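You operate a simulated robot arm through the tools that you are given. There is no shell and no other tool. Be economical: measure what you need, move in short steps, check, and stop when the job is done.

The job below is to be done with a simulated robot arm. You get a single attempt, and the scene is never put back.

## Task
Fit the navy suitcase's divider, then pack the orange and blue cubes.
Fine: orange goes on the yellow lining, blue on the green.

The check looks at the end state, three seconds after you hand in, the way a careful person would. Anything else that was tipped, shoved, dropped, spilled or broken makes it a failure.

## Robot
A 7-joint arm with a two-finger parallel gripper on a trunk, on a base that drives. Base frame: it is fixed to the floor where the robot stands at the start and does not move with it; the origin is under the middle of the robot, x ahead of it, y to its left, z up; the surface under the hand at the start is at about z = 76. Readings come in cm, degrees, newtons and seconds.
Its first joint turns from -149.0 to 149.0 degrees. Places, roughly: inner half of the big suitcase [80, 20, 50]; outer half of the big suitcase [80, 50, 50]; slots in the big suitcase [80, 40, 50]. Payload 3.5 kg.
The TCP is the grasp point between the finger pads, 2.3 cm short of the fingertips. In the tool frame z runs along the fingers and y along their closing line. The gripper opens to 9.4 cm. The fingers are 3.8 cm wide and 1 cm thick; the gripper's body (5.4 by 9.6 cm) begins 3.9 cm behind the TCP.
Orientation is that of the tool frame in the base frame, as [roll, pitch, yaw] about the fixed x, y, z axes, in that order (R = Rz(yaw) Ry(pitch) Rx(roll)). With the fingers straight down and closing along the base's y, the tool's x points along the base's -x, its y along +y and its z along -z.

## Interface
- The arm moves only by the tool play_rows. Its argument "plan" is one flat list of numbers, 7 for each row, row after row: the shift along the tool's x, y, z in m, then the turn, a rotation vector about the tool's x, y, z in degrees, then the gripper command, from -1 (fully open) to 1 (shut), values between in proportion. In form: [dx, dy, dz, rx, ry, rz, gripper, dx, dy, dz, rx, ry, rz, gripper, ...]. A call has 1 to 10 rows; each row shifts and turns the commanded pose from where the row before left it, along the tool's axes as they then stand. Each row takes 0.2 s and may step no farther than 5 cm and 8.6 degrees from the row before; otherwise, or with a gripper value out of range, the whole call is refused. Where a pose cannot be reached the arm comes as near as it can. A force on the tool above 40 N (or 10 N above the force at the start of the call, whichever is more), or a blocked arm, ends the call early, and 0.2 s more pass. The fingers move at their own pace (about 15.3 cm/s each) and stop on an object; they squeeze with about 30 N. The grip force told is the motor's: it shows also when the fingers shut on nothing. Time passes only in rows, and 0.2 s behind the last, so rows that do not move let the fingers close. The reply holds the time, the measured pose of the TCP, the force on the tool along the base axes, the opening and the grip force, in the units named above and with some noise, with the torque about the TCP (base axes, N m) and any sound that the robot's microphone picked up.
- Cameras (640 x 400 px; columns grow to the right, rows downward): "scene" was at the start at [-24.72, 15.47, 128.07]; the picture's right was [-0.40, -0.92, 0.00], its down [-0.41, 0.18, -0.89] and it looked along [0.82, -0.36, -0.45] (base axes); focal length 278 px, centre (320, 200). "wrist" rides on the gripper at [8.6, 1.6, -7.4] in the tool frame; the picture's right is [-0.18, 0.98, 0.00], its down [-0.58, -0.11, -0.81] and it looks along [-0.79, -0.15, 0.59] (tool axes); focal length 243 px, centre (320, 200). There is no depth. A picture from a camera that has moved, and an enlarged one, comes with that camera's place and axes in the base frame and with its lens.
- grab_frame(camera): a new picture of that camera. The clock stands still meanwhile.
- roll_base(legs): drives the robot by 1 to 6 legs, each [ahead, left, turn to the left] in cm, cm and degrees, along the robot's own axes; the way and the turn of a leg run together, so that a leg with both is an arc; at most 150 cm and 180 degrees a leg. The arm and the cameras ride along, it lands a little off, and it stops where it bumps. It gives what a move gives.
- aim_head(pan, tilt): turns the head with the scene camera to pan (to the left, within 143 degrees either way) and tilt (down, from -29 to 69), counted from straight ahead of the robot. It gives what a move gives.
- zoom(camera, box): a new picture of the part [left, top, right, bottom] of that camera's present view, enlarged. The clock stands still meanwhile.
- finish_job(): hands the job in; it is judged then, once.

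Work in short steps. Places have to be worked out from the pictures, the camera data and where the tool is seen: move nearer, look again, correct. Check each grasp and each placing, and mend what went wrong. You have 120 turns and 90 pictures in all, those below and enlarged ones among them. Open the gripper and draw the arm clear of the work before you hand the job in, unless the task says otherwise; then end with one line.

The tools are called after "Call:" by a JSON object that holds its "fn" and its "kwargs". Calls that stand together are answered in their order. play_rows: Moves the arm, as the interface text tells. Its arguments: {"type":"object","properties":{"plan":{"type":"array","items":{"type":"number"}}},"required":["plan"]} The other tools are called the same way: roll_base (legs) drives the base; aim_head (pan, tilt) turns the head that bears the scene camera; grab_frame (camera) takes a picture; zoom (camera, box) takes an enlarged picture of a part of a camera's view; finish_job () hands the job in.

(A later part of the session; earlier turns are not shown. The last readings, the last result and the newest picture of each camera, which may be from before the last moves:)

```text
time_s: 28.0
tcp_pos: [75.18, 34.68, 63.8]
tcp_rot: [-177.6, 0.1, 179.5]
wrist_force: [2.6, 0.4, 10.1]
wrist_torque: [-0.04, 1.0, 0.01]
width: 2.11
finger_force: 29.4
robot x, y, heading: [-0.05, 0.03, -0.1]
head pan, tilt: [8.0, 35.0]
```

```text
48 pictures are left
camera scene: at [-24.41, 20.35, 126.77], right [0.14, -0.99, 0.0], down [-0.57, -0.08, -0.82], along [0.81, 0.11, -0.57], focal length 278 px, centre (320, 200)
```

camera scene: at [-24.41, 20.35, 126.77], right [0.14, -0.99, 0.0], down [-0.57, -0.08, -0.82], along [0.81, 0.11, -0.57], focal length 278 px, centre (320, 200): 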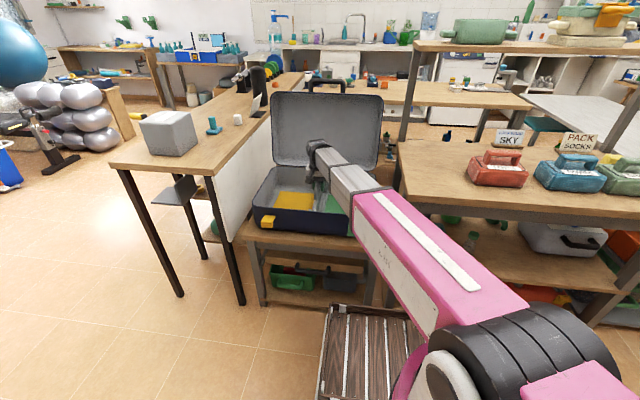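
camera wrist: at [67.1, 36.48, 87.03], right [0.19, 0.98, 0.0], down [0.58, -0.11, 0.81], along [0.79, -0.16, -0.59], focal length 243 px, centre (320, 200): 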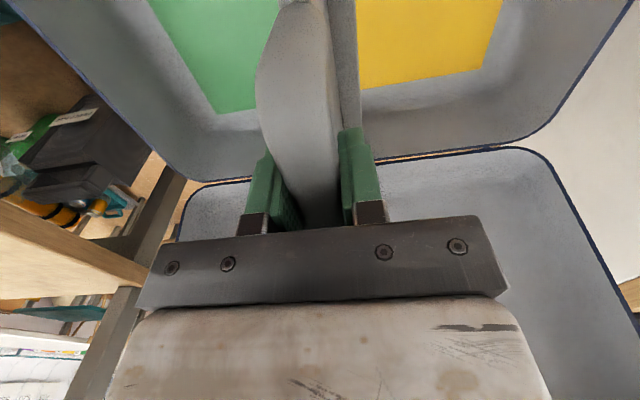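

Contact of ~10 N at the near end (≈10 cm toward robot), 0.9 cm above my floor estimate. Look closely.

Call:
{"fn": "zoom", "kwargs": {"camera": "scene", "box": [290, 165, 350, 225]}}

Call:
{"fn": "grab_frame", "kwargs": {"camera": "wrist"}}

```text
6.67 times, centred on (320, 195) of scene
camera zoom: at [-24.41, 20.35, 126.77], right [0.14, -0.99, 0.0], down [-0.57, -0.08, -0.82], along [0.81, 0.11, -0.57], focal length 1853 px, centre (320, 233)
```

zoom: 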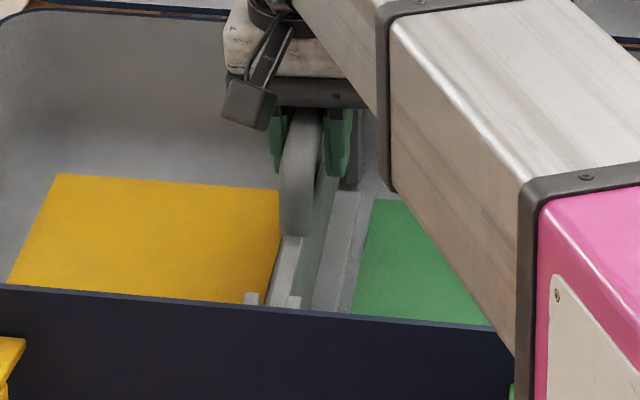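

```text
46 pictures are left
camera wrist: at [66.54, 36.71, 71.09], right [0.19, 0.98, -0.04], down [0.58, -0.08, 0.81], along [0.79, -0.18, -0.58], focal length 243 px, centre (320, 200)
```

wrist: 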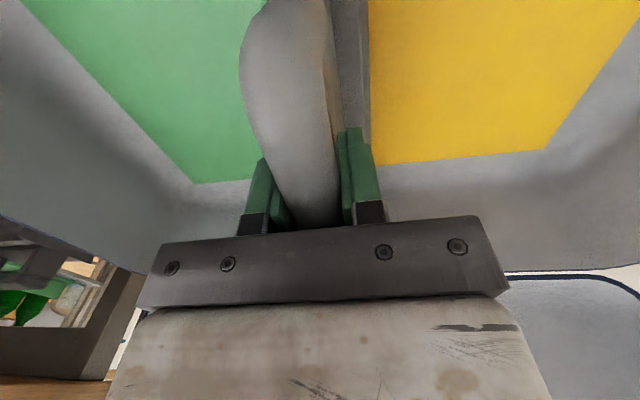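

Lift slightly, shift +0.3 cm in x (near end off the front fillet) and press down gently again.

Call:
{"fn": "play_rows", "kwargs": {"plan": [0, 0, -0.004, 0, 0, 0, 1, -0.003, 0, 0, 0, 0, 0, 1, 0, 0, 0.004, 0, 0, 0, 1, 0, 0, 0.004, 0, 0, 0, 1, 0, 0, 0.0, 0, 0, 0, 1]}}

```text
time_s: 29.2
tcp_pos: [75.5, 34.63, 63.4]
tcp_rot: [-177.7, 0.2, 179.6]
wrist_force: [2.3, 0.6, 7.8]
wrist_torque: [-0.03, 0.98, 0.06]
width: 2.09
finger_force: 29.8
robot x, y, heading: [-0.05, -0.14, -0.0]
head pan, tilt: [8.0, 35.0]
```

Still lowering; go on another 0.4 cm.

Call:
{"fn": "play_rows", "kwargs": {"plan": [0, 0, 0.002, 0, 0, 0, 1, 0, 0, 0.002, 0, 0, 0, 1, 0, 0, 0.0, 0, 0, 0, 1]}}

Call:
{"fn": "zoom", "kwargs": {"camera": "scene", "box": [290, 165, 350, 225]}}

```text
time_s: 30.0
tcp_pos: [75.54, 34.73, 62.76]
tcp_rot: [-177.8, 0.1, 179.6]
wrist_force: [2.3, 3.3, 6.0]
wrist_torque: [0.0, 0.75, 0.19]
width: 2.12
finger_force: 29.9
robot x, y, heading: [0.04, -0.03, -0.1]
head pan, tilt: [8.0, 35.0]
```

```text
6.67 times, centred on (320, 195) of scene
camera zoom: at [-24.41, 20.36, 126.77], right [0.14, -0.99, 0.0], down [-0.57, -0.08, -0.82], along [0.81, 0.11, -0.57], focal length 1853 px, centre (320, 233)
```

zoom: 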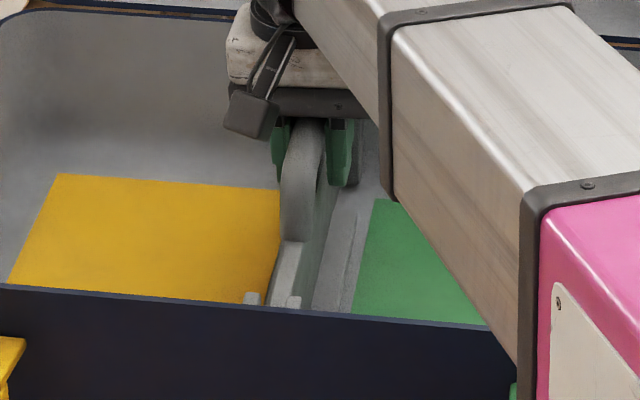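

Nearly at predicted seat height (62.9). One more small push to confirm it's bottomed.

Call:
{"fn": "play_rows", "kwargs": {"plan": [0, 0, 0.003, 0, 0, 0, 1, 0, 0, 0.003, 0, 0, 0, 1, 0, 0, 0.0, 0, 0, 0, 1]}}

```text
time_s: 30.8
tcp_pos: [75.62, 34.78, 62.26]
tcp_rot: [-177.6, 0.2, 179.6]
wrist_force: [4.3, 2.4, 16.3]
wrist_torque: [-0.1, 0.78, 0.24]
width: 2.11
finger_force: 30.1
robot x, y, heading: [0.13, -0.17, -0.2]
head pan, tilt: [8.0, 35.0]
```

Force now rises against little travel: seated. Release and see how it stands.

Call:
{"fn": "play_rows", "kwargs": {"plan": [0, 0, 0, 0, 0, 0, 0.4, 0, 0, 0, 0, 0, 0, 0, 0, 0, 0, 0, 0, 0, -0.4, 0, 0, 0, 0, 0, 0, -0.4, 0, 0, -0.03, 0, 0, 0, -0.4, 0, 0, -0.045, 0, 0, 0, -0.4, 0, 0, -0.045, 0, 0, 0, -0.4, 0, 0, -0.045, 0, 0, 0, -0.4, 0, 0, -0.045, -2.2, 0, 0, -0.4, 0, 0, -0.045, 0, 0, 0, -0.4]}}

Call:
{"fn": "grab_frame", "kwargs": {"camera": "scene"}}

Call:
{"fn": "zoom", "kwargs": {"camera": "scene", "box": [260, 150, 380, 240]}}

Call:
{"fn": "grab_frame", "kwargs": {"camera": "wrist"}}

```text
time_s: 33.0
tcp_pos: [75.22, 35.66, 87.69]
tcp_rot: [-179.9, 0.2, 179.5]
wrist_force: [0.3, 0.0, -0.5]
wrist_torque: [-0.01, 0.0, -0.01]
width: 6.58
finger_force: 0.0
robot x, y, heading: [-0.1, -0.12, 0.3]
head pan, tilt: [8.0, 35.0]
```

```text
44 pictures are left
camera scene: at [-24.4, 20.36, 126.77], right [0.14, -0.99, 0.0], down [-0.57, -0.08, -0.82], along [0.81, 0.11, -0.57], focal length 278 px, centre (320, 200)
```

scene: 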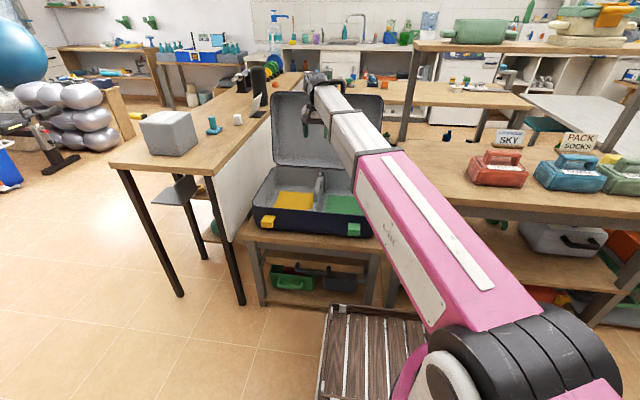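

```text
4.44 times, centred on (320, 195) of scene
camera zoom: at [-24.4, 20.36, 126.77], right [0.14, -0.99, 0.0], down [-0.57, -0.08, -0.82], along [0.81, 0.11, -0.57], focal length 1235 px, centre (320, 222)
```

zoom: 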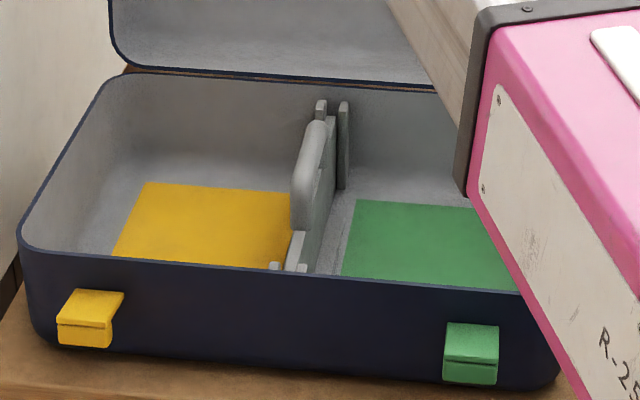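

```text
42 pictures are left
camera wrist: at [66.58, 37.39, 95.03], right [0.19, 0.98, 0.0], down [0.58, -0.11, 0.81], along [0.79, -0.16, -0.59], focal length 243 px, centre (320, 200)
```

wrist: 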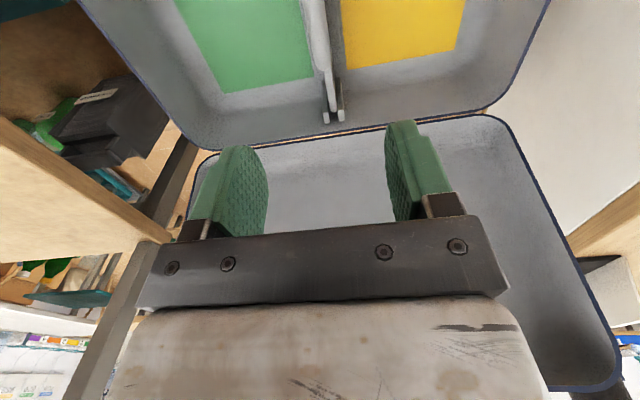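

Divider stands upright in both slot pairs. Next the orange cube: centre ≈(70.5,-29), handle bar along y, top z≈86, so fingers must close along x. I rise and turn the tool by 90° (camera to +y side).

Call:
{"fn": "play_rows", "kwargs": {"plan": [0, 0, -0.045, 0, 0, 0, -0.4, 0, 0, -0.045, 0, 0, 0, -0.4, 0, 0, 0, 0, 0, 8.5, -0.4, 0, 0, 0, 0, 0, 8.5, -0.4, 0, 0, 0, 0, 0, 8.5, -0.4, 0, 0, 0, 0, 0, 8.5, -0.4, 0, 0, 0, 0, 0, 8.5, -0.4, 0, 0, 0, 0, 0, 8.5, -0.4, 0, 0, 0, 0, 0, 8.5, -0.4, 0, 0, 0, 0, 0, 8.5, -0.4]}}

Call:
{"fn": "play_rows", "kwargs": {"plan": [0, 0, 0, 0, 0, 8.5, -0.4, 0, 0, 0, 0, 0, 8.5, -0.4, 0, 0, 0, 0, 0, 4.5, -0.4, 0, 0, 0, 0, 0, 0, -0.4]}}

```text
time_s: 35.2
tcp_pos: [75.44, 35.46, 96.8]
tcp_rot: [180.0, 0.1, 111.4]
wrist_force: [0.2, 0.5, 0.2]
wrist_torque: [0.0, 0.03, 0.0]
width: 6.55
finger_force: 0.1
robot x, y, heading: [0.19, 0.01, 0.0]
head pan, tilt: [8.0, 35.0]
```

```text
time_s: 36.2
tcp_pos: [75.42, 35.43, 96.77]
tcp_rot: [179.9, 0.1, 90.0]
wrist_force: [0.0, -0.8, -0.4]
wrist_torque: [-0.03, 0.0, 0.03]
width: 6.57
finger_force: 0.1
robot x, y, heading: [0.11, 0.16, -0.1]
head pan, tilt: [8.0, 35.0]
```

Now tool x = +y, tool y = +x. Travel right to y≈-9.5, x≈70.5 at z≈97, head toward the table.

Call:
{"fn": "play_rows", "kwargs": {"plan": [-0.045, -0.005, 0, 0, 0, 0, -0.4, -0.045, -0.005, 0, 0, 0, 0, -0.4, -0.045, -0.005, 0, 0, 0, 0, -0.4, -0.045, -0.005, 0, 0, 0, 0, -0.4, -0.045, -0.005, 0, 0, 0, 0, -0.4, -0.045, -0.005, 0, 0, 0, 0, -0.4, -0.045, -0.005, 0, 0, 0, 0, -0.4, -0.045, -0.005, 0, 0, 0, 0, -0.4, -0.045, -0.005, 0, 0, 0, 0, -0.4, -0.045, -0.005, 0, 0, 0, 0, -0.4]}}

Call:
{"fn": "aim_head", "kwargs": {"pan": -25, "tilt": 32}}

Call:
{"fn": "grab_frame", "kwargs": {"camera": "scene"}}

Call:
{"fn": "grab_frame", "kwargs": {"camera": "wrist"}}

```text
time_s: 38.4
tcp_pos: [70.24, -9.38, 96.73]
tcp_rot: [180.0, 0.0, 90.0]
wrist_force: [0.3, -0.2, -0.7]
wrist_torque: [-0.05, 0.01, -0.01]
width: 6.57
finger_force: 0.1
robot x, y, heading: [-0.08, -0.19, -0.1]
head pan, tilt: [8.0, 35.0]
```

```text
time_s: 39.3
tcp_pos: [70.27, -9.35, 96.72]
tcp_rot: [180.0, 0.1, 90.1]
wrist_force: [0.2, 0.1, -0.4]
wrist_torque: [-0.01, 0.0, -0.03]
width: 6.6
finger_force: 0.1
robot x, y, heading: [-0.08, -0.11, -0.2]
head pan, tilt: [-25.0, 32.0]
```

```text
41 pictures are left
camera scene: at [-25.0, 15.35, 127.24], right [-0.42, -0.91, 0.0], down [-0.48, 0.22, -0.85], along [0.77, -0.36, -0.53], focal length 278 px, centre (320, 200)
```

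scene: 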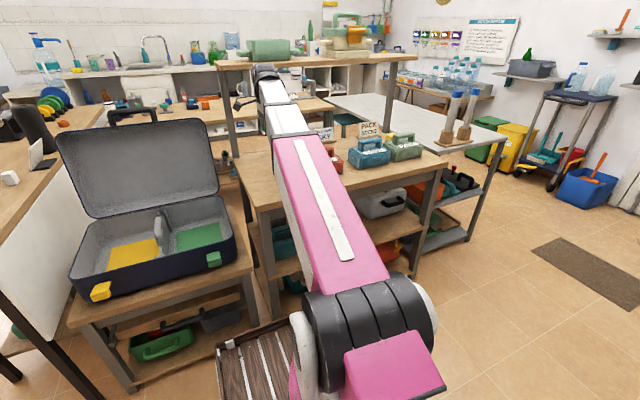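

```text
40 pictures are left
camera wrist: at [71.76, -0.73, 104.12], right [0.98, -0.18, 0.0], down [-0.11, -0.58, 0.81], along [-0.15, -0.79, -0.59], focal length 243 px, centre (320, 200)
```

wrist: 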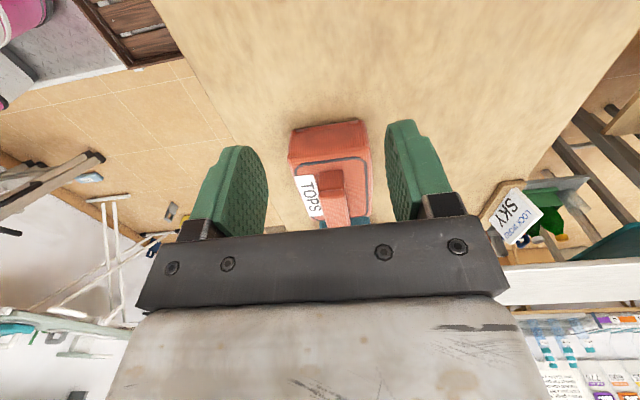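

Orange cube is straight ahead of the wrist camera. Zoom to locate its handle.

Call:
{"fn": "zoom", "kwargs": {"camera": "wrist", "box": [270, 100, 400, 240]}}

```text
2.86 times, centred on (335, 170) of wrist
camera zoom: at [71.76, -0.73, 104.12], right [0.98, -0.18, 0.0], down [-0.11, -0.58, 0.81], along [-0.15, -0.79, -0.59], focal length 693 px, centre (277, 286)
```

zoom: 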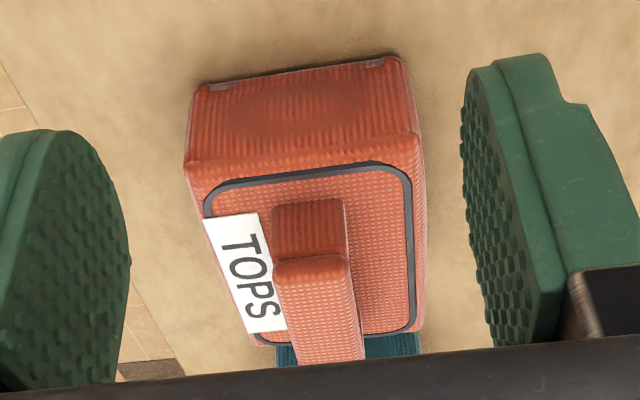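

Handle bar: x≈67.4–70.5 (centre 69.0), centre y≈-28.8, top z≈86.3. Move above it with the gripper open.

Call:
{"fn": "play_rows", "kwargs": {"plan": [-0.045, -0.003, 0, 0, 0, 0, -1, -0.045, -0.003, 0, 0, 0, 0, -1, -0.045, -0.003, 0, 0, 0, 0, -1, -0.045, -0.003, 0, 0, 0, 0, -1, -0.014, 0, 0.02, 0, 0, 0, -1, 0, 0, 0.03, 0, 0, 0, -1, 0, 0, 0, 0, 0, 0, -1]}}

Call:
{"fn": "grab_frame", "kwargs": {"camera": "wrist"}}

Call:
{"fn": "zoom", "kwargs": {"camera": "scene", "box": [260, 60, 440, 220]}}

```text
time_s: 40.9
tcp_pos: [69.14, -28.97, 91.58]
tcp_rot: [179.9, 0.0, 90.1]
wrist_force: [0.6, 0.1, -0.5]
wrist_torque: [0.02, 0.01, 0.0]
width: 9.39
finger_force: 0.0
robot x, y, heading: [0.03, 0.19, 0.0]
head pan, tilt: [-25.0, 32.0]
```

```text
38 pictures are left
camera wrist: at [70.65, -20.22, 99.04], right [0.98, -0.18, 0.0], down [-0.11, -0.58, 0.81], along [-0.15, -0.79, -0.59], focal length 243 px, centre (320, 200)
```

wrist: 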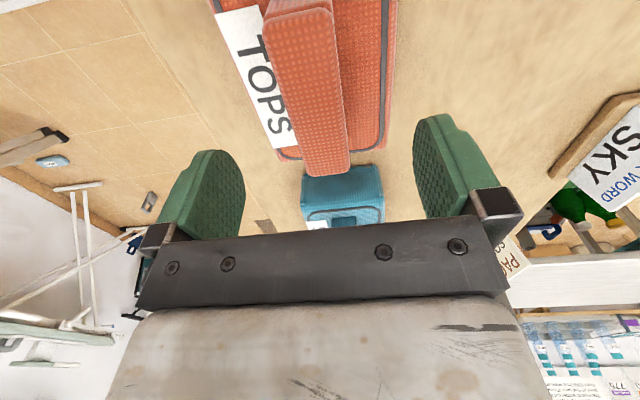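

```text
2.50 times, centred on (350, 140) of scene
camera zoom: at [-25.0, 15.35, 127.24], right [-0.42, -0.91, 0.0], down [-0.48, 0.22, -0.85], along [0.77, -0.36, -0.53], focal length 695 px, centre (245, 350)
```

zoom: 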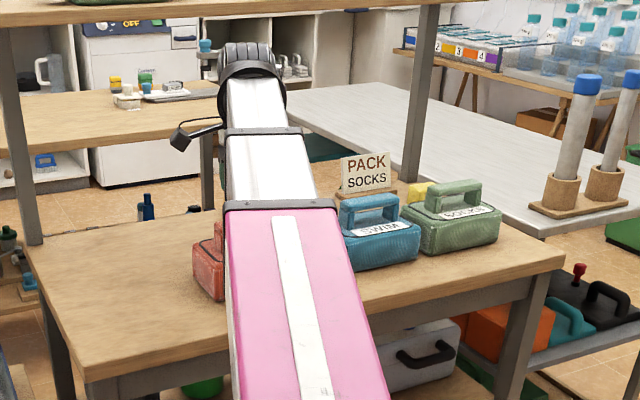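

Centred within ~0.3 cm. Descend to z≈85.3 and close on the bar.

Call:
{"fn": "play_rows", "kwargs": {"plan": [0, -0.003, 0.02, 0, 0, 0, -1, 0, 0, 0.02, 0, 0, 0, -1, 0, 0, 0.022, 0, 0, 0, -1, 0, 0, 0, 0, 0, 0, -0.6, 0, 0, 0, 0, 0, 0, -0.2, 0, 0, 0, 0, 0, 0, 0.2, 0, 0, 0, 0, 0, 0, 0.6, 0, 0, 0, 0, 0, 0, 1, 0, 0, 0, 0, 0, 0, 1]}}

Call:
{"fn": "grab_frame", "kwargs": {"camera": "wrist"}}

```text
time_s: 42.9
tcp_pos: [68.93, -29.02, 85.59]
tcp_rot: [179.9, 0.1, 90.1]
wrist_force: [-0.2, 0.2, 0.3]
wrist_torque: [0.01, 0.03, -0.03]
width: 3.38
finger_force: 30.1
robot x, y, heading: [-0.04, 0.21, 0.0]
head pan, tilt: [-25.0, 32.0]
```

```text
36 pictures are left
camera wrist: at [70.41, -20.28, 93.06], right [0.98, -0.18, 0.0], down [-0.11, -0.58, 0.81], along [-0.15, -0.79, -0.59], focal length 243 px, centre (320, 200)
```

wrist: 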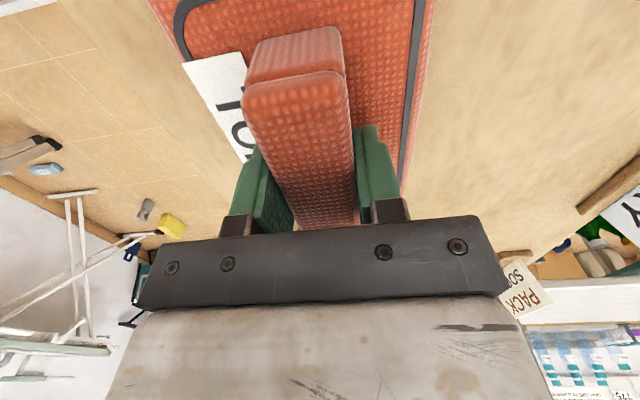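

Gripped (3.4 cm bar). Lift gently and check the load.

Call:
{"fn": "play_rows", "kwargs": {"plan": [0, 0, -0.01, 0, 0, 0, 1, 0, 0, -0.02, 0, 0, 0, 1, 0, 0, -0.03, 0, 0, 0, 1, 0, 0, -0.03, 0, 0, 0, 1, 0, 0, -0.02, 0, 0, 0, 1, 0, 0, 0, 0, 0, 0, 1]}}

Call:
{"fn": "grab_frame", "kwargs": {"camera": "wrist"}}

```text
time_s: 44.3
tcp_pos: [68.95, -28.91, 96.44]
tcp_rot: [179.9, 0.1, 90.2]
wrist_force: [-0.4, 1.1, -2.2]
wrist_torque: [-0.01, -0.03, 0.02]
width: 3.34
finger_force: 30.4
robot x, y, heading: [-0.1, 0.15, -0.1]
head pan, tilt: [-25.0, 32.0]
```

```text
35 pictures are left
camera wrist: at [70.48, -20.2, 103.83], right [0.98, -0.18, 0.0], down [-0.11, -0.58, 0.81], along [-0.15, -0.79, -0.59], focal length 243 px, centre (320, 200)
```

wrist: 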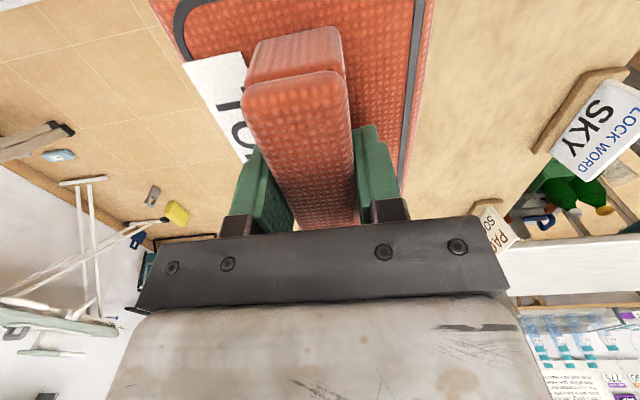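

Lifted cleanly (bottom ≈z 87). Carry to the yellow half: first to y≈16, then y≈47.

Call:
{"fn": "play_rows", "kwargs": {"plan": [0.045, 0.0045, 0, 0, 0, 0, 1, 0.045, 0.0045, 0, 0, 0, 0, 1, 0.045, 0.0045, 0, 0, 0, 0, 1, 0.045, 0.0045, 0, 0, 0, 0, 1, 0.045, 0.0045, 0, 0, 0, 0, 1, 0.045, 0.0045, 0, 0, 0, 0, 1, 0.045, 0.0045, 0, 0, 0, 0, 1, 0.045, 0.0045, 0, 0, 0, 0, 1, 0.045, 0.0045, 0, 0, 0, 0, 1, 0.045, 0.0045, 0, 0, 0, 0, 1]}}

Call:
{"fn": "play_rows", "kwargs": {"plan": [0.045, 0.0045, 0, 0, 0, 0, 1, 0.045, 0.0045, 0, 0, 0, 0, 1, 0.045, 0.0045, 0, 0, 0, 0, 1, 0.045, 0.0045, 0, 0, 0, 0, 1, 0.045, 0.0045, 0, 0, 0, 0, 1, 0.045, 0.0045, 0, 0, 0, 0, 1, 0.042, 0.0045, 0, 0, 0, 0, 1, 0, 0, 0, 0, 0, 0, 1]}}

Call:
{"fn": "aim_head", "kwargs": {"pan": 14, "tilt": 35}}

Call:
{"fn": "grab_frame", "kwargs": {"camera": "scene"}}

```text
time_s: 46.5
tcp_pos: [73.4, 16.53, 96.5]
tcp_rot: [179.8, 0.0, 90.1]
wrist_force: [-0.5, 0.5, -2.0]
wrist_torque: [0.01, 0.01, 0.0]
width: 3.33
finger_force: 29.7
robot x, y, heading: [0.4, -0.46, 0.1]
head pan, tilt: [-25.0, 32.0]
```

```text
time_s: 48.3
tcp_pos: [76.48, 47.53, 96.61]
tcp_rot: [179.8, 0.1, 90.1]
wrist_force: [0.1, -0.2, -2.0]
wrist_torque: [-0.01, -0.03, 0.02]
width: 3.35
finger_force: 29.9
robot x, y, heading: [0.17, -0.18, -0.1]
head pan, tilt: [-25.0, 32.0]
```

```text
time_s: 49.4
tcp_pos: [76.35, 47.6, 96.69]
tcp_rot: [179.9, 0.1, 90.2]
wrist_force: [-0.6, -0.3, -1.5]
wrist_torque: [0.02, -0.02, 0.01]
width: 3.36
finger_force: 29.7
robot x, y, heading: [-0.16, -0.14, 0.1]
head pan, tilt: [14.0, 35.0]
```

```text
34 pictures are left
camera scene: at [-24.57, 21.27, 126.77], right [0.24, -0.97, 0.0], down [-0.56, -0.14, -0.82], along [0.8, 0.2, -0.57], focal length 278 px, centre (320, 200)
```

scene: 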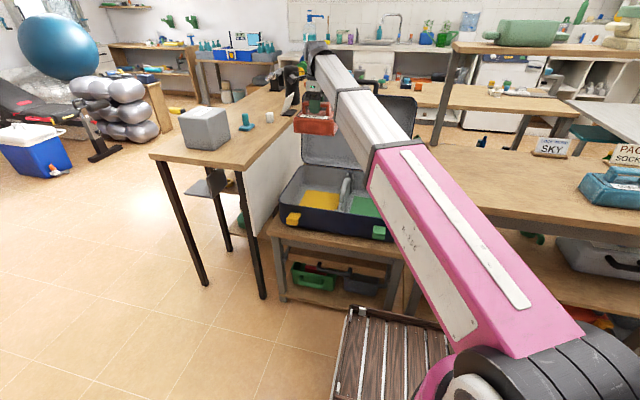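

Cube is above the yellow half. Check clearance to the left bench and alignment by zoom and wrist view.

Call:
{"fn": "zoom", "kwargs": {"camera": "scene", "box": [230, 60, 410, 250]}}

Call:
{"fn": "grab_frame", "kwargs": {"camera": "wrist"}}

```text
2.11 times, centred on (320, 155) of scene
camera zoom: at [-24.57, 21.27, 126.77], right [0.24, -0.97, 0.0], down [-0.56, -0.14, -0.82], along [0.8, 0.2, -0.57], focal length 585 px, centre (320, 295)
```

zoom: 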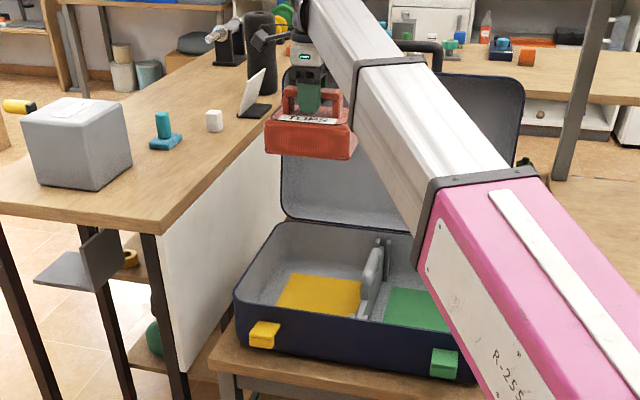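

```text
32 pictures are left
camera wrist: at [77.91, 56.15, 103.98], right [0.98, -0.18, 0.0], down [-0.11, -0.58, 0.81], along [-0.15, -0.79, -0.59], focal length 243 px, centre (320, 200)
```

wrist: 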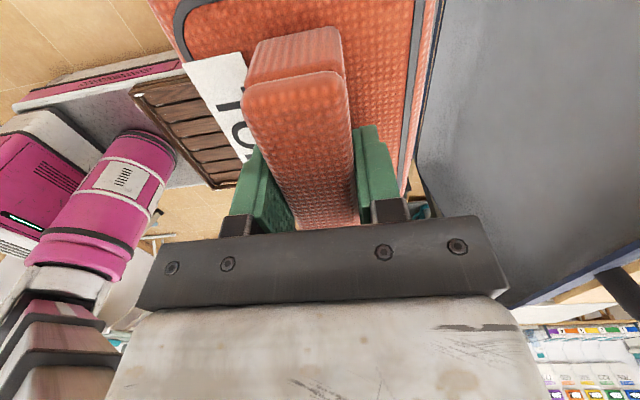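

Bench edge is at y≈70 – clear. Lower 27 cm so the cube is just entering the case, then check.

Call:
{"fn": "play_rows", "kwargs": {"plan": [0, 0, 0.045, 0, 0, 0, 1, 0, 0, 0.045, 0, 0, 0, 1, 0, 0, 0.045, 0, 0, 0, 1, 0, 0, 0.045, 0, 0, 0, 1, 0, 0, 0.045, 0, 0, 0, 1, 0, 0, 0.02, 0, 0, 0, 1, 0, 0, 0, 0, 0, 0, 1]}}

Call:
{"fn": "zoom", "kwargs": {"camera": "scene", "box": [260, 120, 400, 250]}}

```text
time_s: 51.0
tcp_pos: [76.6, 47.27, 72.08]
tcp_rot: [179.9, 0.1, 90.1]
wrist_force: [-0.9, 0.3, -1.9]
wrist_torque: [0.0, 0.0, -0.02]
width: 3.34
finger_force: 29.9
robot x, y, heading: [0.7, 0.16, -0.0]
head pan, tilt: [14.0, 35.0]
```

```text
3.08 times, centred on (330, 185) of scene
camera zoom: at [-24.57, 21.27, 126.77], right [0.24, -0.97, 0.0], down [-0.56, -0.14, -0.82], along [0.79, 0.2, -0.57], focal length 855 px, centre (289, 246)
```

zoom: 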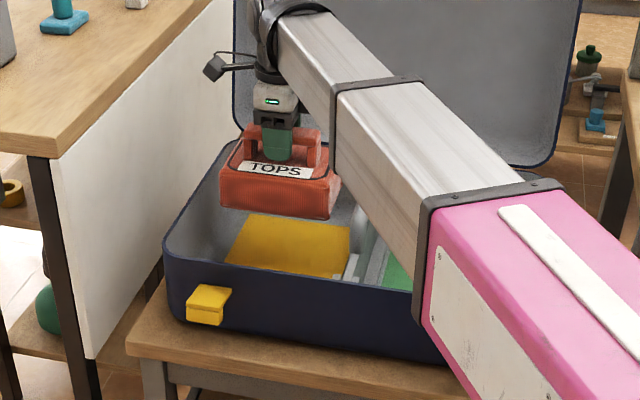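

Cube y 39.6–55.2, x≈72–84: within the yellow lining. Lower further 11 cm.

Call:
{"fn": "play_rows", "kwargs": {"plan": [0, 0, 0.03, 0, 0, 0, 1, 0, 0, 0.03, 0, 0, 0, 1, 0, 0, 0.03, 0, 0, 0, 1, 0, 0, 0.02, 0, 0, 0, 1, 0, 0, 0, 0, 0, 0, 1]}}

Call:
{"fn": "zoom", "kwargs": {"camera": "scene", "box": [260, 140, 400, 250]}}

```text
time_s: 52.2
tcp_pos: [76.62, 47.28, 61.19]
tcp_rot: [179.9, 0.0, 90.1]
wrist_force: [0.2, 1.0, -1.7]
wrist_torque: [-0.01, 0.0, -0.03]
width: 3.36
finger_force: 29.7
robot x, y, heading: [-0.44, 0.1, -0.1]
head pan, tilt: [14.0, 35.0]
```

```text
3.64 times, centred on (330, 195) of scene
camera zoom: at [-24.57, 21.27, 126.77], right [0.24, -0.97, 0.0], down [-0.56, -0.14, -0.82], along [0.79, 0.2, -0.57], focal length 1011 px, centre (284, 218)
```

zoom: 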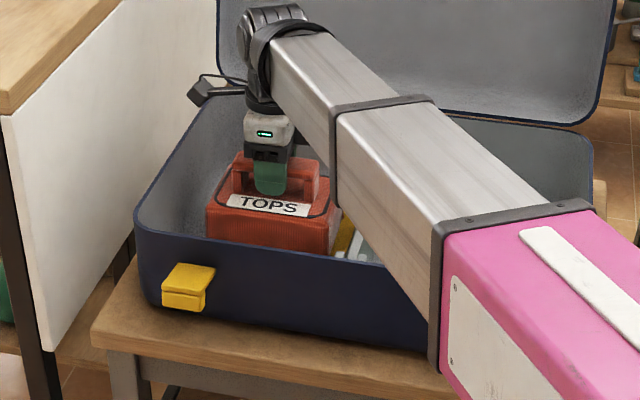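

Forearm is clear; no contact yet. Settle the last 1.5–2 cm slowly.

Call:
{"fn": "play_rows", "kwargs": {"plan": [0, 0, 0.006, 0, 0, 0, 1, 0, 0, 0.005, 0, 0, 0, 1, 0, 0, 0.004, 0, 0, 0, 1, 0, 0, 0, 0, 0, 0, 1]}}

```text
time_s: 53.0
tcp_pos: [76.71, 47.2, 60.08]
tcp_rot: [179.6, 0.0, 90.1]
wrist_force: [-2.6, -2.1, 13.3]
wrist_torque: [0.26, 0.48, 0.0]
width: 3.31
finger_force: 30.0
robot x, y, heading: [0.0, -0.07, 0.1]
head pan, tilt: [14.0, 35.0]
stopped in row 4: the force on the tool passed its limit at 55 N (the readings are from after the stop); the commanded pose is now the measured one
```

Seated on the lining (contact at the expected height). Release and rise straight up.

Call:
{"fn": "play_rows", "kwargs": {"plan": [0, 0, -0.002, 0, 0, 0, 0.5, 0, 0, 0, 0, 0, 0, 0, 0, 0, 0, 0, 0, 0, -0.2, 0, 0, 0, 0, 0, 0, -0.3, 0, 0, -0.03, 0, 0, 0, -0.3, 0, 0, -0.045, 0, 0, 0, -0.3, 0, 0, -0.045, 0, 0, 0, -0.3, 0, 0, -0.045, 0, 0, 0, -0.3, 0, 0, -0.045, 0, 0, 0, -0.3, 0, 0, -0.045, 0, 0, 0, -0.3]}}

Call:
{"fn": "play_rows", "kwargs": {"plan": [0, 0, -0.045, 0, 0, 0, -0.3, 0, 0, -0.045, 0, 0, 0, -0.3, 0, 0, -0.02, 0, 0, 0, -0.3]}}

Call:
{"fn": "zoom", "kwargs": {"camera": "scene", "box": [260, 140, 400, 250]}}

```text
time_s: 55.2
tcp_pos: [76.31, 47.64, 85.51]
tcp_rot: [179.7, 0.0, 90.1]
wrist_force: [-0.5, -0.1, 0.7]
wrist_torque: [0.01, -0.02, -0.02]
width: 6.11
finger_force: 0.0
robot x, y, heading: [0.27, 0.2, 0.0]
head pan, tilt: [14.0, 35.0]
```

```text
time_s: 56.0
tcp_pos: [76.55, 47.54, 96.36]
tcp_rot: [179.7, 0.0, 90.1]
wrist_force: [0.5, 0.8, -0.1]
wrist_torque: [-0.03, -0.01, 0.0]
width: 6.13
finger_force: 0.0
robot x, y, heading: [0.08, 0.19, -0.0]
head pan, tilt: [14.0, 35.0]
```

```text
3.64 times, centred on (330, 195) of scene
camera zoom: at [-24.58, 21.27, 126.77], right [0.24, -0.97, 0.0], down [-0.56, -0.14, -0.82], along [0.79, 0.2, -0.57], focal length 1011 px, centre (284, 218)
```

zoom: 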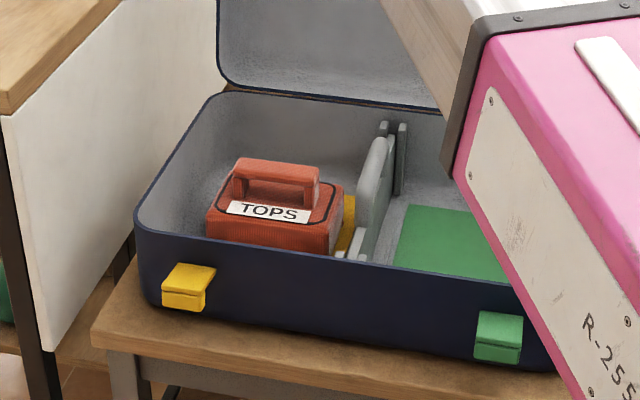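

Orange is nicely on yellow, divider upright. Now travel to the blue cube (est. centre ≈(68.7,-52.3)), stopping at y≈-33 to look with the wrist camera.

Call:
{"fn": "play_rows", "kwargs": {"plan": [-0.045, -0.0043, 0, 0, 0, 0, -0.3, -0.045, -0.0043, 0, 0, 0, 0, -0.3, -0.045, -0.0043, 0, 0, 0, 0, -0.3, -0.045, -0.0043, 0, 0, 0, 0, -0.3, -0.045, -0.0043, 0, 0, 0, 0, -0.3, -0.045, -0.0043, 0, 0, 0, 0, -0.3, -0.045, -0.0043, 0, 0, 0, 0, -0.3, -0.045, -0.0043, 0, 0, 0, 0, -0.3, -0.045, -0.0043, 0, 0, 0, 0, -0.3, -0.045, -0.0043, 0, 0, 0, 0, -0.3]}}

Call:
{"fn": "play_rows", "kwargs": {"plan": [-0.045, -0.0043, 0, 0, 0, 0, -1, -0.045, -0.0043, 0, 0, 0, 0, -1, -0.045, -0.0043, 0, 0, 0, 0, -1, -0.045, -0.0043, 0, 0, 0, 0, -1, -0.045, -0.0043, 0, 0, 0, 0, -1, -0.045, -0.0043, 0, 0, 0, 0, -1, -0.045, -0.0043, 0, 0, 0, 0, -1, -0.045, -0.0043, 0, 0, 0, 0, -1, 0, 0, 0, 0, 0, 0, -1]}}

Call:
{"fn": "grab_frame", "kwargs": {"camera": "wrist"}}

```text
time_s: 58.2
tcp_pos: [72.37, 2.26, 96.61]
tcp_rot: [179.6, 0.0, 90.1]
wrist_force: [-0.4, -0.1, 0.0]
wrist_torque: [-0.02, 0.03, 0.0]
width: 6.08
finger_force: 0.0
robot x, y, heading: [-0.03, -0.3, 0.1]
head pan, tilt: [14.0, 35.0]
```

```text
time_s: 60.2
tcp_pos: [68.92, -33.57, 96.67]
tcp_rot: [179.7, 0.0, 90.1]
wrist_force: [-0.3, 0.6, 0.2]
wrist_torque: [-0.03, 0.03, 0.01]
width: 9.38
finger_force: 0.1
robot x, y, heading: [0.03, -0.03, -0.0]
head pan, tilt: [14.0, 35.0]
```

```text
28 pictures are left
camera wrist: at [70.42, -24.94, 104.11], right [0.98, -0.18, 0.01], down [-0.11, -0.58, 0.81], along [-0.14, -0.79, -0.59], focal length 243 px, centre (320, 200)
```

wrist: 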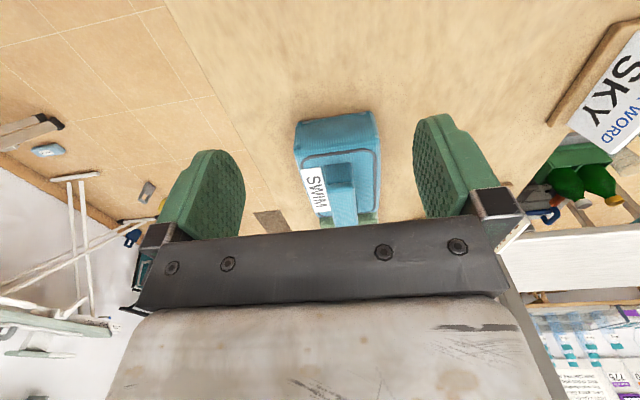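

Zoom on the blue handle.

Call:
{"fn": "zoom", "kwargs": {"camera": "wrist", "box": [270, 100, 400, 240]}}

```text
2.86 times, centred on (335, 170) of wrist
camera zoom: at [70.42, -24.94, 104.11], right [0.98, -0.18, 0.01], down [-0.11, -0.58, 0.81], along [-0.14, -0.79, -0.59], focal length 693 px, centre (277, 286)
```

zoom: 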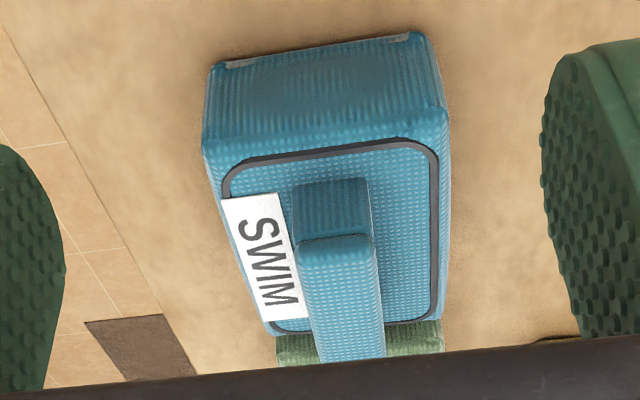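

Handle centre ≈(68.9,-52.0), aligned. Move above and lower to z≈91.5.

Call:
{"fn": "play_rows", "kwargs": {"plan": [-0.046, 0, 0, 0, 0, 0, -1, -0.046, 0, 0, 0, 0, 0, -1, -0.046, 0, 0, 0, 0, 0, -1, -0.046, 0, 0, 0, 0, 0, -1, 0, 0, 0.025, 0, 0, 0, -1, 0, 0, 0.025, 0, 0, 0, -1, 0, 0, 0, 0, 0, 0, -1]}}

Call:
{"fn": "grab_frame", "kwargs": {"camera": "wrist"}}

```text
time_s: 61.8
tcp_pos: [68.97, -52.18, 91.65]
tcp_rot: [179.6, 0.0, 90.0]
wrist_force: [0.3, -0.2, 0.6]
wrist_torque: [0.01, 0.04, 0.03]
width: 9.41
finger_force: 0.0
robot x, y, heading: [-0.27, -0.14, -0.1]
head pan, tilt: [14.0, 35.0]
```

```text
26 pictures are left
camera wrist: at [70.52, -43.6, 99.1], right [0.98, -0.18, 0.01], down [-0.11, -0.58, 0.81], along [-0.14, -0.79, -0.59], focal length 243 px, centre (320, 200)
```

wrist: 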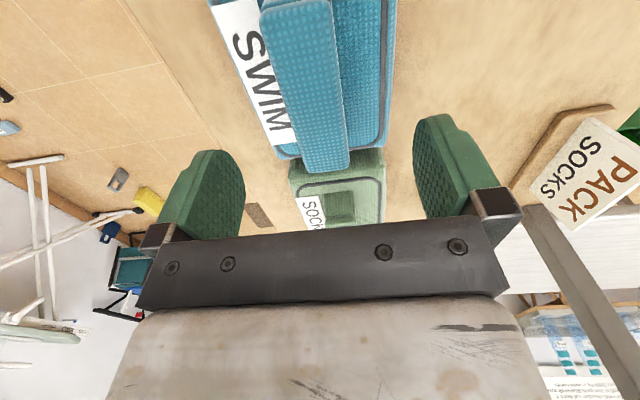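

Same geometry as for the orange one. Descend and grasp.

Call:
{"fn": "play_rows", "kwargs": {"plan": [0, -0.002, 0.02, 0, 0, 0, -1, 0, 0, 0.02, 0, 0, 0, -1, 0, 0, 0.021, 0, 0, 0, -1, 0, 0, 0, 0, 0, 0, -0.6, 0, 0, 0, 0, 0, 0, -0.2, 0, 0, 0, 0, 0, 0, 0.2, 0, 0, 0, 0, 0, 0, 0.6, 0, 0, 0, 0, 0, 0, 1, 0, 0, 0, 0, 0, 0, 1]}}

Call:
{"fn": "play_rows", "kwargs": {"plan": [0, 0, -0.01, 0, 0, 0, 1, 0, 0, -0.02, 0, 0, 0, 1, 0, 0, -0.03, 0, 0, 0, 1, 0, 0, -0.03, 0, 0, 0, 1, 0, 0, -0.02, 0, 0, 0, 1, 0, 0, 0, 0, 0, 0, 1]}}

Call:
{"fn": "grab_frame", "kwargs": {"camera": "wrist"}}

```text
time_s: 63.8
tcp_pos: [68.75, -52.15, 85.54]
tcp_rot: [179.5, -0.1, 90.1]
wrist_force: [0.3, 1.2, 0.7]
wrist_torque: [-0.14, 0.15, -0.05]
width: 3.43
finger_force: 29.7
robot x, y, heading: [-0.22, 0.06, 0.1]
head pan, tilt: [14.0, 35.0]
```

```text
time_s: 65.2
tcp_pos: [68.76, -52.19, 96.47]
tcp_rot: [179.7, 0.0, 90.1]
wrist_force: [-0.6, 0.0, -3.0]
wrist_torque: [0.02, 0.02, 0.01]
width: 3.38
finger_force: 30.1
robot x, y, heading: [-0.1, 0.05, -0.3]
head pan, tilt: [14.0, 35.0]
```

```text
25 pictures are left
camera wrist: at [70.18, -43.58, 103.99], right [0.98, -0.18, 0.01], down [-0.11, -0.58, 0.81], along [-0.14, -0.79, -0.59], focal length 243 px, centre (320, 200)
```

wrist: 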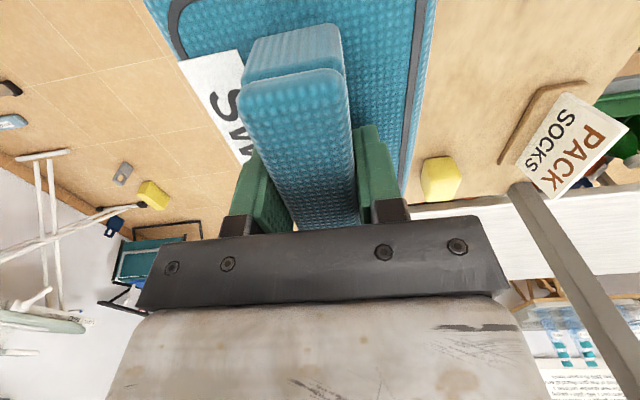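

Blue is held. Carry to above the green half (76.6, 22.8).

Call:
{"fn": "play_rows", "kwargs": {"plan": [0.0441, 0.0046, 0, 0, 0, 0, 1, 0.0441, 0.0046, 0, 0, 0, 0, 1, 0.0441, 0.0046, 0, 0, 0, 0, 1, 0.0441, 0.0046, 0, 0, 0, 0, 1, 0.0441, 0.0046, 0, 0, 0, 0, 1, 0.0441, 0.0046, 0, 0, 0, 0, 1, 0.0441, 0.0046, 0, 0, 0, 0, 1, 0.0441, 0.0046, 0, 0, 0, 0, 1, 0.0441, 0.0046, 0, 0, 0, 0, 1, 0.0441, 0.0046, 0, 0, 0, 0, 1]}}

Call:
{"fn": "play_rows", "kwargs": {"plan": [0.0441, 0.0046, 0, 0, 0, 0, 1, 0.0441, 0.0046, 0, 0, 0, 0, 1, 0.0441, 0.0046, 0, 0, 0, 0, 1, 0.0441, 0.0046, 0, 0, 0, 0, 1, 0.0441, 0.0046, 0, 0, 0, 0, 1, 0.0441, 0.0046, 0, 0, 0, 0, 1, 0.0441, 0.0046, 0, 0, 0, 0, 1, 0, 0, 0, 0, 0, 0, 1]}}

Call:
{"fn": "aim_head", "kwargs": {"pan": 14, "tilt": 36}}

Call:
{"fn": "grab_frame", "kwargs": {"camera": "scene"}}

```text
time_s: 67.4
tcp_pos: [73.35, -8.11, 96.45]
tcp_rot: [179.7, 0.0, 90.0]
wrist_force: [0.7, 0.0, -2.5]
wrist_torque: [0.0, 0.01, -0.02]
width: 3.39
finger_force: 30.2
robot x, y, heading: [-0.07, 0.19, 0.2]
head pan, tilt: [14.0, 35.0]
```

```text
time_s: 69.2
tcp_pos: [76.44, 22.93, 96.5]
tcp_rot: [179.6, 0.0, 90.1]
wrist_force: [0.5, 0.3, -2.1]
wrist_torque: [-0.01, 0.01, -0.03]
width: 3.38
finger_force: 29.8
robot x, y, heading: [-0.18, -0.25, -0.1]
head pan, tilt: [14.0, 35.0]
```

```text
time_s: 69.8
tcp_pos: [76.47, 22.81, 96.57]
tcp_rot: [179.5, 0.0, 90.1]
wrist_force: [0.5, 0.0, -1.8]
wrist_torque: [0.01, 0.04, 0.01]
width: 3.38
finger_force: 30.2
robot x, y, heading: [-0.05, -0.33, -0.2]
head pan, tilt: [14.0, 36.0]
```

```text
24 pictures are left
camera scene: at [-24.62, 21.25, 126.62], right [0.24, -0.97, 0.0], down [-0.57, -0.14, -0.81], along [0.79, 0.2, -0.59], focal length 278 px, centre (320, 200)
```

scene: 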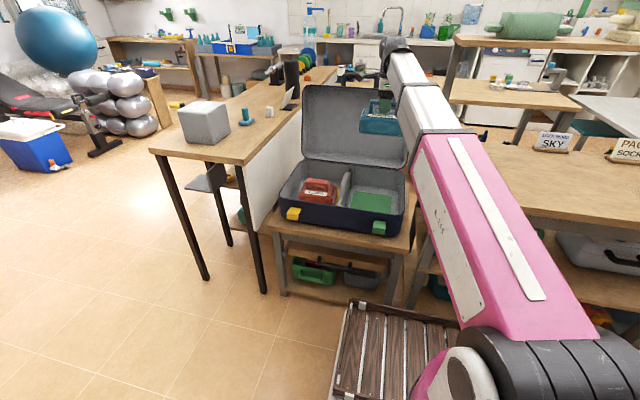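

Good. Lower to just above the rim and check.

Call:
{"fn": "play_rows", "kwargs": {"plan": [0, 0, 0.045, 0, 0, 0, 1, 0, 0, 0.045, 0, 0, 0, 1, 0, 0, 0.045, 0, 0, 0, 1, 0, 0, 0.045, 0, 0, 0, 1, 0, 0, 0.045, 0, 0, 0, 1, 0, 0, 0.01, 0, 0, 0, 1, 0, 0, 0, 0, 0, 0, 1]}}

Call:
{"fn": "zoom", "kwargs": {"camera": "scene", "box": [270, 120, 420, 250]}}

Call:
{"fn": "grab_frame", "kwargs": {"camera": "wrist"}}

```text
time_s: 71.4
tcp_pos: [76.46, 22.94, 72.99]
tcp_rot: [179.6, 0.0, 90.2]
wrist_force: [0.7, 0.0, -1.8]
wrist_torque: [0.01, -0.02, 0.01]
width: 3.37
finger_force: 30.2
robot x, y, heading: [0.33, 0.04, 0.1]
head pan, tilt: [14.0, 36.0]
```

```text
3.08 times, centred on (345, 185) of scene
camera zoom: at [-24.62, 21.25, 126.62], right [0.24, -0.97, 0.0], down [-0.57, -0.14, -0.81], along [0.79, 0.2, -0.59], focal length 855 px, centre (243, 246)
```

zoom: 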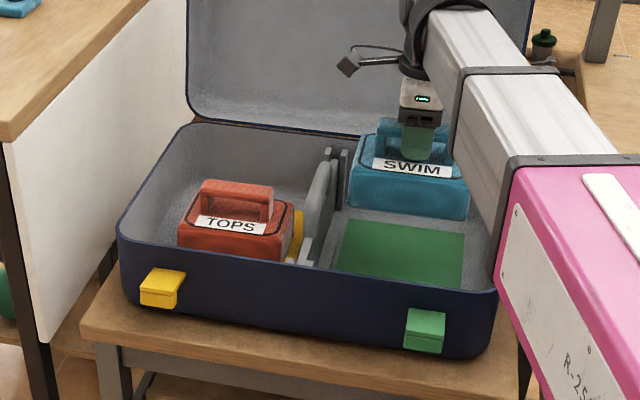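

```text
22 pictures are left
camera wrist: at [77.97, 31.47, 80.43], right [0.98, -0.18, 0.01], down [-0.11, -0.58, 0.81], along [-0.14, -0.79, -0.59], focal length 243 px, centre (320, 200)
```

wrist: 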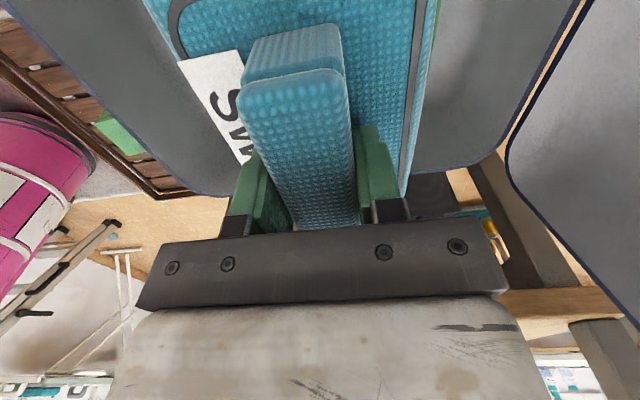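

Blue spans y 15.4–30.3 – inside the green lining and clear of the divider. Lower 11 cm, watching the camera housing clearance.

Call:
{"fn": "play_rows", "kwargs": {"plan": [0, 0, 0.03, 0, 0, 0, 1, 0, 0, 0.03, 0, 0, 0, 1, 0, 0, 0.02, 0, 0, 0, 1, 0, 0, 0, 0, 0, 0, 1]}}

Call:
{"fn": "zoom", "kwargs": {"camera": "scene", "box": [270, 120, 420, 250]}}

```text
time_s: 72.4
tcp_pos: [76.23, 22.84, 65.07]
tcp_rot: [179.6, 0.0, 90.2]
wrist_force: [-0.1, 0.5, -2.3]
wrist_torque: [0.0, 0.01, 0.01]
width: 3.38
finger_force: 29.6
robot x, y, heading: [-0.13, 0.02, -0.1]
head pan, tilt: [14.0, 36.0]
```

```text
3.08 times, centred on (345, 185) of scene
camera zoom: at [-24.62, 21.25, 126.62], right [0.24, -0.97, 0.0], down [-0.57, -0.14, -0.81], along [0.79, 0.2, -0.59], focal length 855 px, centre (243, 246)
```

zoom: 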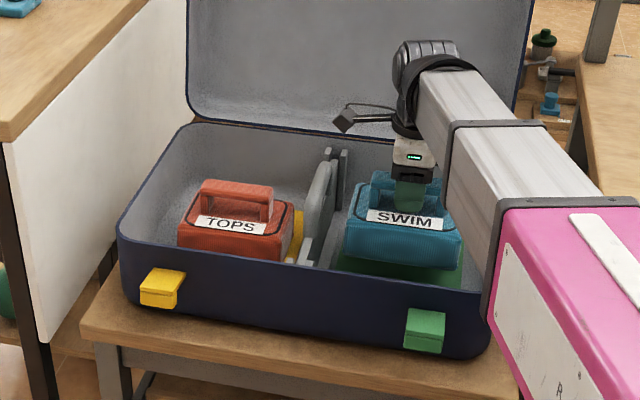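

Clear. Lower 3.5 cm, then settle slowly.

Call:
{"fn": "play_rows", "kwargs": {"plan": [0, 0, 0.018, 0, 0, 0, 1, 0, 0, 0.018, 0, 0, 0, 1, 0, 0, 0.005, 0, 0, 0, 1, 0, 0, 0.004, 0, 0, 0, 1, 0, 0, 0.003, 0, 0, 0, 1, 0, 0, 0, 0, 0, 0, 1]}}

Call:
{"fn": "zoom", "kwargs": {"camera": "scene", "box": [270, 120, 420, 250]}}

```text
time_s: 73.8
tcp_pos: [76.65, 23.02, 60.23]
tcp_rot: [179.6, 0.1, 90.1]
wrist_force: [0.3, -0.2, -2.3]
wrist_torque: [0.0, 0.05, 0.0]
width: 3.37
finger_force: 29.5
robot x, y, heading: [-0.32, 0.16, -0.1]
head pan, tilt: [14.0, 36.0]
```

```text
3.08 times, centred on (345, 185) of scene
camera zoom: at [-24.62, 21.25, 126.62], right [0.24, -0.97, 0.0], down [-0.57, -0.14, -0.81], along [0.79, 0.2, -0.59], focal length 855 px, centre (243, 246)
```

zoom: 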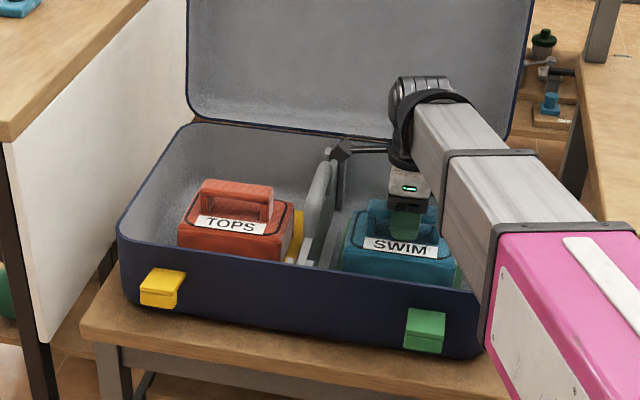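

Still no contact (weight only); settle in 2 mm steps.

Call:
{"fn": "play_rows", "kwargs": {"plan": [0, 0, 0.002, 0, 0, 0, 1, 0, 0, 0.002, 0, 0, 0, 1, 0, 0, 0.001, 0, 0, 0, 1, 0, 0, 0, 0, 0, 0, 1]}}

```text
time_s: 75.0
tcp_pos: [76.62, 22.97, 59.91]
tcp_rot: [179.4, 0.0, 90.1]
wrist_force: [-1.3, -0.7, 12.9]
wrist_torque: [0.09, 0.04, -0.1]
width: 3.37
finger_force: 29.7
robot x, y, heading: [-0.06, -0.11, 0.2]
head pan, tilt: [14.0, 36.0]
stopped in row 4: the force on the tool passed its limit at 41 N (the readings are from after the stop); the commanded pose is now the measured one
```

Seated. Release and rise straight up.

Call:
{"fn": "play_rows", "kwargs": {"plan": [0, 0, -0.002, 0, 0, 0, 0.5, 0, 0, 0, 0, 0, 0, 0, 0, 0, 0, 0, 0, 0, -0.2, 0, 0, 0, 0, 0, 0, -0.3, 0, 0, -0.03, 0, 0, 0, -0.3, 0, 0, -0.045, 0, 0, 0, -0.3, 0, 0, -0.045, 0, 0, 0, -0.3, 0, 0, -0.045, 0, 0, 0, -0.3, 0, 0, -0.045, 0, 0, 0, -0.3, 0, 0, -0.045, 0, 0, 0, -0.3]}}

Call:
{"fn": "play_rows", "kwargs": {"plan": [0, 0, -0.045, 0, 0, 0, -0.3, 0, 0, -0.045, 0, 0, 0, -0.3, -0.045, 0, 0, 0, 0, 0, -0.3, -0.045, 0, 0, 0, 0, 0, -0.3, -0.045, 0, 0, 0, 0, 0, -0.3, -0.045, 0, 0, 0, 0, 0, -0.3, -0.045, 0, 0, 0, 0, 0, -0.3, -0.045, 0, 0, 0, 0, 0, -0.3, -0.045, 0, 0, 0, 0, 0, -0.3]}}

Call:
{"fn": "grab_frame", "kwargs": {"camera": "scene"}}

Call:
{"fn": "zoom", "kwargs": {"camera": "scene", "box": [270, 140, 420, 250]}}

Call:
{"fn": "zoom", "kwargs": {"camera": "scene", "box": [325, 165, 375, 215]}}

```text
time_s: 77.2
tcp_pos: [76.83, 22.92, 85.61]
tcp_rot: [179.5, 0.0, 90.1]
wrist_force: [0.3, -0.3, 0.2]
wrist_torque: [-0.03, 0.0, 0.0]
width: 6.13
finger_force: 0.0
robot x, y, heading: [-0.2, 0.17, 0.2]
head pan, tilt: [14.0, 36.0]
```

```text
time_s: 79.2
tcp_pos: [76.36, -8.38, 94.85]
tcp_rot: [179.6, 0.0, 90.2]
wrist_force: [0.1, -0.7, -0.3]
wrist_torque: [0.0, 0.01, 0.04]
width: 6.08
finger_force: 0.1
robot x, y, heading: [-0.14, 0.35, 0.1]
head pan, tilt: [14.0, 36.0]
```

```text
19 pictures are left
camera scene: at [-24.64, 21.24, 126.62], right [0.24, -0.97, 0.0], down [-0.57, -0.14, -0.81], along [0.78, 0.2, -0.59], focal length 278 px, centre (320, 200)
```

scene: 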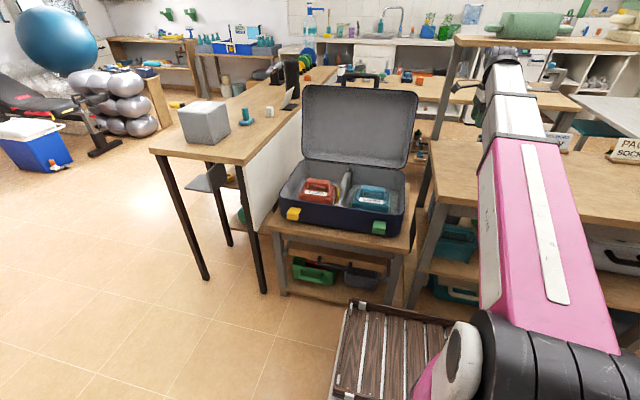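

```text
3.64 times, centred on (345, 195) of scene
camera zoom: at [-24.64, 21.24, 126.62], right [0.24, -0.97, 0.0], down [-0.57, -0.14, -0.81], along [0.78, 0.2, -0.59], focal length 1011 px, centre (229, 218)
```

zoom: 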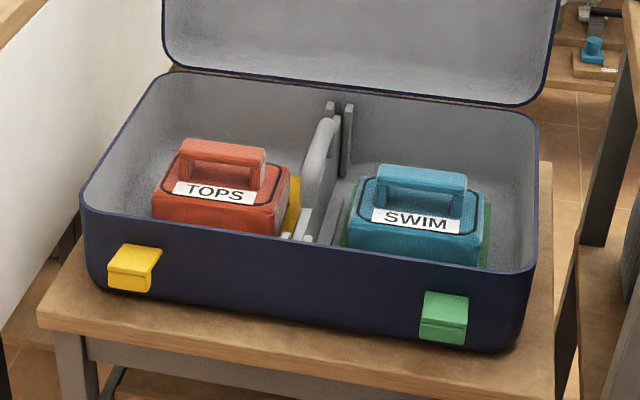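

```text
8.00 times, centred on (350, 190) of scene
camera zoom: at [-24.64, 21.24, 126.62], right [0.24, -0.97, 0.0], down [-0.57, -0.14, -0.81], along [0.78, 0.2, -0.59], focal length 2223 px, centre (80, 280)
```

zoom: 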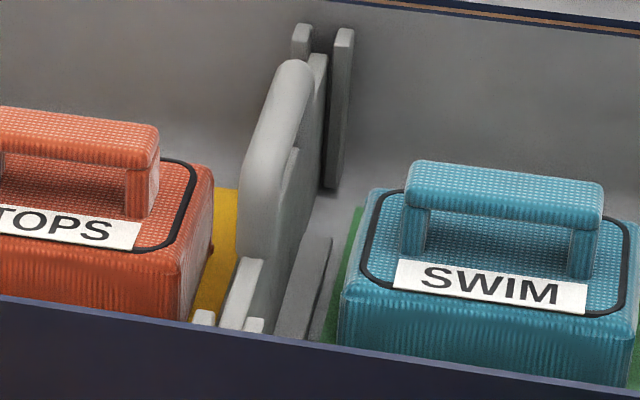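

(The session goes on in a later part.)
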